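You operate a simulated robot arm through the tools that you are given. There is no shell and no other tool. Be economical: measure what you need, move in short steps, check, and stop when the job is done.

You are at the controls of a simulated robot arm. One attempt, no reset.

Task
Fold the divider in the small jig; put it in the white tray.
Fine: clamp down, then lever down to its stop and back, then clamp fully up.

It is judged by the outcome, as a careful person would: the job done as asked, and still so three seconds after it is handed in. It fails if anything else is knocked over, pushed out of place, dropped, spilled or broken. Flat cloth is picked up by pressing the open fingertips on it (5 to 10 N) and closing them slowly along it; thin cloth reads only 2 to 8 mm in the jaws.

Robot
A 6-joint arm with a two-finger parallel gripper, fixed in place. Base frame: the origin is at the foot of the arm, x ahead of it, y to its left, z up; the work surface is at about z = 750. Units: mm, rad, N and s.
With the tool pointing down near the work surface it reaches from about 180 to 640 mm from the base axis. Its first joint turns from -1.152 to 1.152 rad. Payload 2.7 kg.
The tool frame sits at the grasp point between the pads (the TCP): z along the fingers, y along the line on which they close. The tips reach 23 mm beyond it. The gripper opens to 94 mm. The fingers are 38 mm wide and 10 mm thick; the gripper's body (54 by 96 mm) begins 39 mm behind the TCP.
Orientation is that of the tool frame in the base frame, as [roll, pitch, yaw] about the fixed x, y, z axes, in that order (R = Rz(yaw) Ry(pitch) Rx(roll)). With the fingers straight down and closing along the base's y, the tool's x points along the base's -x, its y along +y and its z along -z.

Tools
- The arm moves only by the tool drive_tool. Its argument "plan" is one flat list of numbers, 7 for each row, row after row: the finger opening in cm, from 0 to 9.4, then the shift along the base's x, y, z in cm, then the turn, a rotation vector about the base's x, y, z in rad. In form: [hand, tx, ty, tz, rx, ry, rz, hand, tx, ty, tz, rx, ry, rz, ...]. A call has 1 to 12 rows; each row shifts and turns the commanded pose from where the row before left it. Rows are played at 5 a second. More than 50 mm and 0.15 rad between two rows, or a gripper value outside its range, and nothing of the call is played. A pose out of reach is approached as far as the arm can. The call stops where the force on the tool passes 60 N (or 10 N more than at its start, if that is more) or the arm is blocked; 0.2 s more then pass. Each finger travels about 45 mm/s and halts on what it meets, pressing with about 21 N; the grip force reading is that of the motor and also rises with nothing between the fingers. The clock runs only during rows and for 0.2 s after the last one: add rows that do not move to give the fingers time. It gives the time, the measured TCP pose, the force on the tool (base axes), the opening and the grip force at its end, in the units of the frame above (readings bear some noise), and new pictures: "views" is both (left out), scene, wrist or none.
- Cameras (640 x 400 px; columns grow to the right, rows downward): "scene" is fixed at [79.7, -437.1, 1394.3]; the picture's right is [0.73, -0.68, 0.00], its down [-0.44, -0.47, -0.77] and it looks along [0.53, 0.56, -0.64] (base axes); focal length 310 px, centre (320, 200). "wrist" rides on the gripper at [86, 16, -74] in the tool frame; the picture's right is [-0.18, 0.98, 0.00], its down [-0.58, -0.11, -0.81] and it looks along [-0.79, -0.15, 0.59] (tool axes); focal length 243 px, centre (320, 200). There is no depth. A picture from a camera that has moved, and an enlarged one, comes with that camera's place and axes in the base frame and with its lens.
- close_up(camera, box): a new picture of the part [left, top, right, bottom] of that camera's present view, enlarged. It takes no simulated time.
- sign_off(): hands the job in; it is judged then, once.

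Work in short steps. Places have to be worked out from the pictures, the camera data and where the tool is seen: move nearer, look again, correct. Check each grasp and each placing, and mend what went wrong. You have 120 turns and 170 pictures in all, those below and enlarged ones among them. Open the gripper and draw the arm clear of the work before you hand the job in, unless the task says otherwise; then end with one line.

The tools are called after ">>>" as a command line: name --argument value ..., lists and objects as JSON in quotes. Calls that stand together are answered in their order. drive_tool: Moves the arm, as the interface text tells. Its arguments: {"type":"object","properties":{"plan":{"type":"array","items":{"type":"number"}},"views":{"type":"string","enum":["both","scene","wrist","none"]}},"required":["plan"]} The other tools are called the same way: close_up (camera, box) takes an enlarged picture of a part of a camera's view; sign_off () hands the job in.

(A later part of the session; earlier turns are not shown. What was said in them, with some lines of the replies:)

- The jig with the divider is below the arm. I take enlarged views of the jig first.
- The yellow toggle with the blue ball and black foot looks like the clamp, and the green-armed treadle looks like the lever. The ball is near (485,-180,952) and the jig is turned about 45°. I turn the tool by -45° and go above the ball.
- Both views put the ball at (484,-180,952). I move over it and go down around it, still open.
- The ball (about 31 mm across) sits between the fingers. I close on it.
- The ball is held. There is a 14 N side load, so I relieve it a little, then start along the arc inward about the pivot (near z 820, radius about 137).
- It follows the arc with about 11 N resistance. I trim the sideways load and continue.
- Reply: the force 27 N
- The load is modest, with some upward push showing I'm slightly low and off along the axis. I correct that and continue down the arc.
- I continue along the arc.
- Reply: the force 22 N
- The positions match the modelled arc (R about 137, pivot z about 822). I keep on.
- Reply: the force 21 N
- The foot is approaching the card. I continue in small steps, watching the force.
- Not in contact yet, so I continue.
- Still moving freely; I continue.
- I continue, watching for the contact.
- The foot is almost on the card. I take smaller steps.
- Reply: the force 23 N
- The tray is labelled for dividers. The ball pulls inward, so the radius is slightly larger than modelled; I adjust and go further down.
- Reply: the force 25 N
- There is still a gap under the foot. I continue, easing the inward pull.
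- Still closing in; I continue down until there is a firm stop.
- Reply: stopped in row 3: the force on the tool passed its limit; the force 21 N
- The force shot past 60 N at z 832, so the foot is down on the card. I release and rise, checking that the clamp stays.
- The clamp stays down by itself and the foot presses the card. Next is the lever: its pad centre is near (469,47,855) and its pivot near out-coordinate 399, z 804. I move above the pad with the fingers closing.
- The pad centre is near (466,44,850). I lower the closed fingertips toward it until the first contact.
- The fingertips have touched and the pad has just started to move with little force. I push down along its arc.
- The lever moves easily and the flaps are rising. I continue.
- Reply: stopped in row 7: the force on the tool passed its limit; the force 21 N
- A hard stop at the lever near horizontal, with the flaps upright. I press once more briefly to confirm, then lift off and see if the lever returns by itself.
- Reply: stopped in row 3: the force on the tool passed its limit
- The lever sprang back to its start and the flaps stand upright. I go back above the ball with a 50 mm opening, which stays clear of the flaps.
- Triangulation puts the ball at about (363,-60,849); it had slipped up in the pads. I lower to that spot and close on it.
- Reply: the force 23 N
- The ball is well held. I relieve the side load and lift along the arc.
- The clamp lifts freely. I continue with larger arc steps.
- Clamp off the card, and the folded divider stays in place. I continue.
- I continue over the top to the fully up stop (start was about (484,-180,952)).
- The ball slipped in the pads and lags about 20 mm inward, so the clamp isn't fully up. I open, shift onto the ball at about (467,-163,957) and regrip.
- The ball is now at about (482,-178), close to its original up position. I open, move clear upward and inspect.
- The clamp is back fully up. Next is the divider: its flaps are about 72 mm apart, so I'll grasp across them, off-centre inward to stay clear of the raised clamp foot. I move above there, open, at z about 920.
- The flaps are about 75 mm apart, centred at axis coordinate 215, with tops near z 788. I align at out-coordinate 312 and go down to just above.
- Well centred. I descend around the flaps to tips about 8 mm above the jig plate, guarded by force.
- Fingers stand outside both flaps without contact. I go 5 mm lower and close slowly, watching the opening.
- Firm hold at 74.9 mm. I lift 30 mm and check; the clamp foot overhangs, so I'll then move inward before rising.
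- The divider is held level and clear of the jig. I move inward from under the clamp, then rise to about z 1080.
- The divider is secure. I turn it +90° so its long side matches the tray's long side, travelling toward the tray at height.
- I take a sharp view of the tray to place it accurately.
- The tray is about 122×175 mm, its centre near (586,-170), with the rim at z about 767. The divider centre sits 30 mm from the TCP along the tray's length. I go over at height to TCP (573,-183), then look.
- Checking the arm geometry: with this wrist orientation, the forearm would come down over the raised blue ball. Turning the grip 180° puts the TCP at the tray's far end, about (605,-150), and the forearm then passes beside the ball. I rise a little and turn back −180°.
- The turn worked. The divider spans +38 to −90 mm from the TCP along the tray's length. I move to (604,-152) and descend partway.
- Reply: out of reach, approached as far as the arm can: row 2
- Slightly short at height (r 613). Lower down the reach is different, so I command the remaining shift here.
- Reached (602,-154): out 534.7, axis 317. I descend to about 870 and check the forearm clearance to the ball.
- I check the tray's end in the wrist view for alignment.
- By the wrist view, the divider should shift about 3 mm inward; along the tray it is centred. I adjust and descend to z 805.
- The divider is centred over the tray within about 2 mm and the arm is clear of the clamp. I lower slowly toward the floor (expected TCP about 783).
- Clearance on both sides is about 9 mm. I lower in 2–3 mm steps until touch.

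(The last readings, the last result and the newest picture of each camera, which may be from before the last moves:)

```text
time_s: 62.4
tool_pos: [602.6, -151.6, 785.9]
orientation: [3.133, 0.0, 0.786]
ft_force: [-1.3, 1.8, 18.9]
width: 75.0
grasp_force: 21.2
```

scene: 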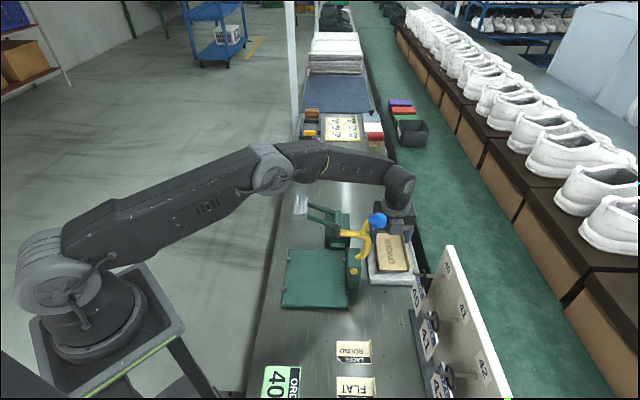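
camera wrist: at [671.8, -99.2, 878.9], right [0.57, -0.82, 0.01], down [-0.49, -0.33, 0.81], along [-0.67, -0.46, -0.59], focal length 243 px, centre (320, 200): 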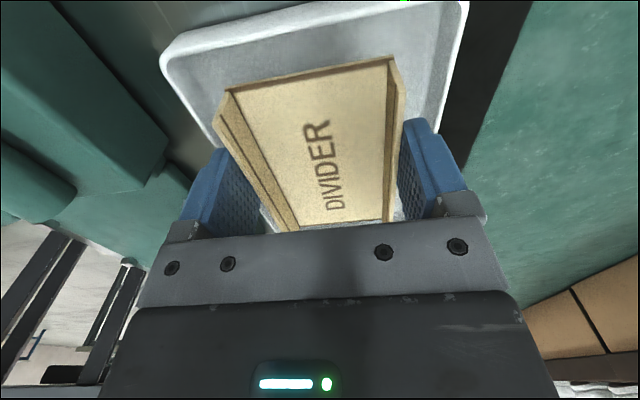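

The divider is on the tray floor (19 N up). I relieve slightly and open the fingers only to 83 mm inside the rim.

>>> drive_tool --plan '[7.3, 0, 0, 0.15, 0, 0, 0, 7.8, 0, 0, 0, 0, 0, 0, 8.3, 0, 0, 0, 0, 0, 0, 8.3, 0, 0, 0, 0, 0, 0]' --views "wrist"

>>> close_up --camera "wrist" --box '[160, 0, 480, 240]'

```text
time_s: 63.4
tool_pos: [600.6, -151.1, 784.4]
orientation: [3.138, 0.005, 0.785]
ft_force: [0.4, -0.1, -0.3]
width: 83.1
grasp_force: 0.1
camera wrist: at [673.2, -99.9, 858.3], right [0.57, -0.82, 0.0], down [-0.49, -0.33, 0.81], along [-0.67, -0.46, -0.59], focal length 243 px, centre (320, 200)
```

wrist: 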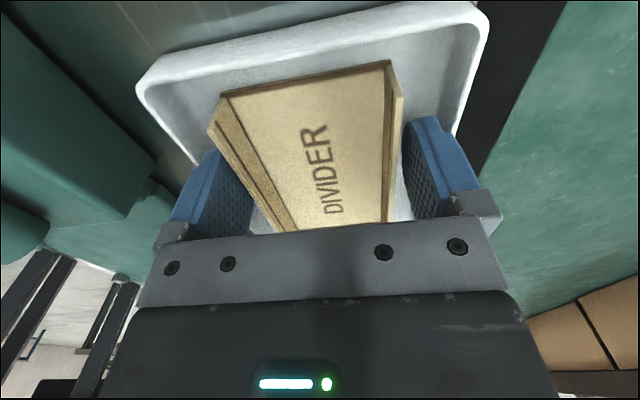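

```text
1.67 times, centred on (320, 120) of wrist
camera zoom: at [673.2, -99.9, 858.3], right [0.57, -0.82, 0.0], down [-0.49, -0.33, 0.81], along [-0.67, -0.46, -0.59], focal length 404 px, centre (320, 333)
```

zoom: 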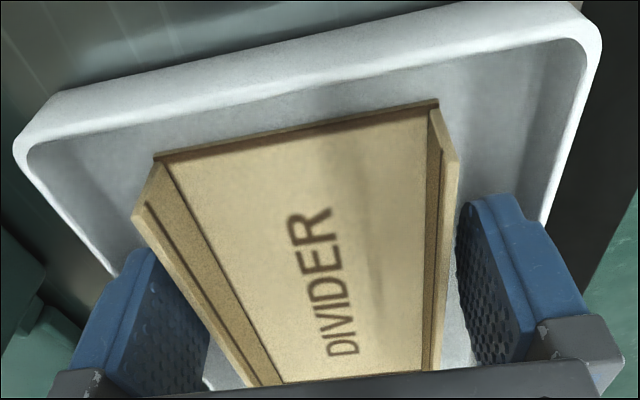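

Released, no contact force. I rise straight up slowly, then faster.

>>> drive_tool --plan '[8.3, 0, 0, 0.5, 0, 0, 0, 8.3, 0, 0, 1, 0, 0, 0, 8.3, 0, 0, 1.5, 0, 0, 0, 8.3, 0, 0, 3, 0, 0, 0, 8.3, 0, 0, 4, 0, 0, 0, 8.3, 0, 0, 4, 0, 0, 0, 8.3, 0, 0, 4, 0, 0, 0, 8.3, 0, 0, 4, 0, 0, 0, 8.3, -2, 2, 4, 0, 0, 0, 8.3, -3, 3, 2, 0, 0, 0, 8.3, -4, 3, 0, 0, 0, 0, 8.3, 0, 0, 0, 0, 0, 0]' --views "scene"

>>> close_up --camera "scene" --box '[265, 180, 445, 310]'

```text
time_s: 66.0
tool_pos: [511.7, -68.2, 1064.3]
orientation: [3.137, 0.005, 0.785]
ft_force: [0.6, 0.4, 0.6]
width: 83.1
grasp_force: 0.0
```

scene: 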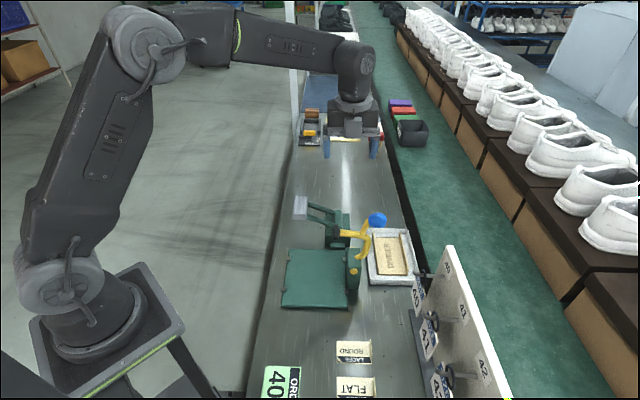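

```text
3.08 times, centred on (355, 245) of scene
camera zoom: at [79.6, -437.1, 1394.3], right [0.73, -0.68, 0.0], down [-0.44, -0.47, -0.77], along [0.53, 0.56, -0.64], focal length 955 px, centre (212, 62)
```

zoom: 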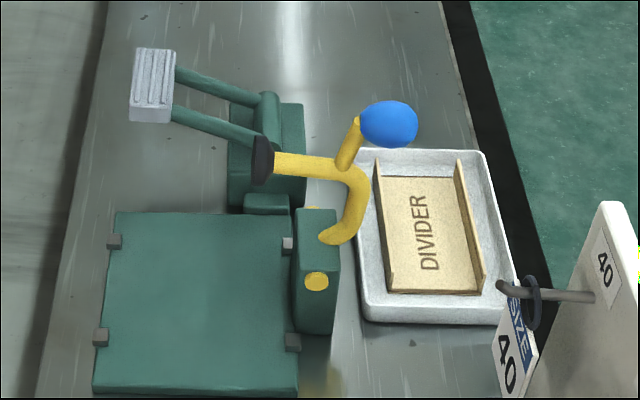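

The divider lies folded and flat in the tray, the clamp is fully up, the lever is back at its start, and the arm is clear.

>>> sign_off

```text
The job is handed in.
```

The divider was folded in the small jig and is lying flat in the white tray; the clamp is fully up, the lever is back at its start, and the arm is clear of the work.
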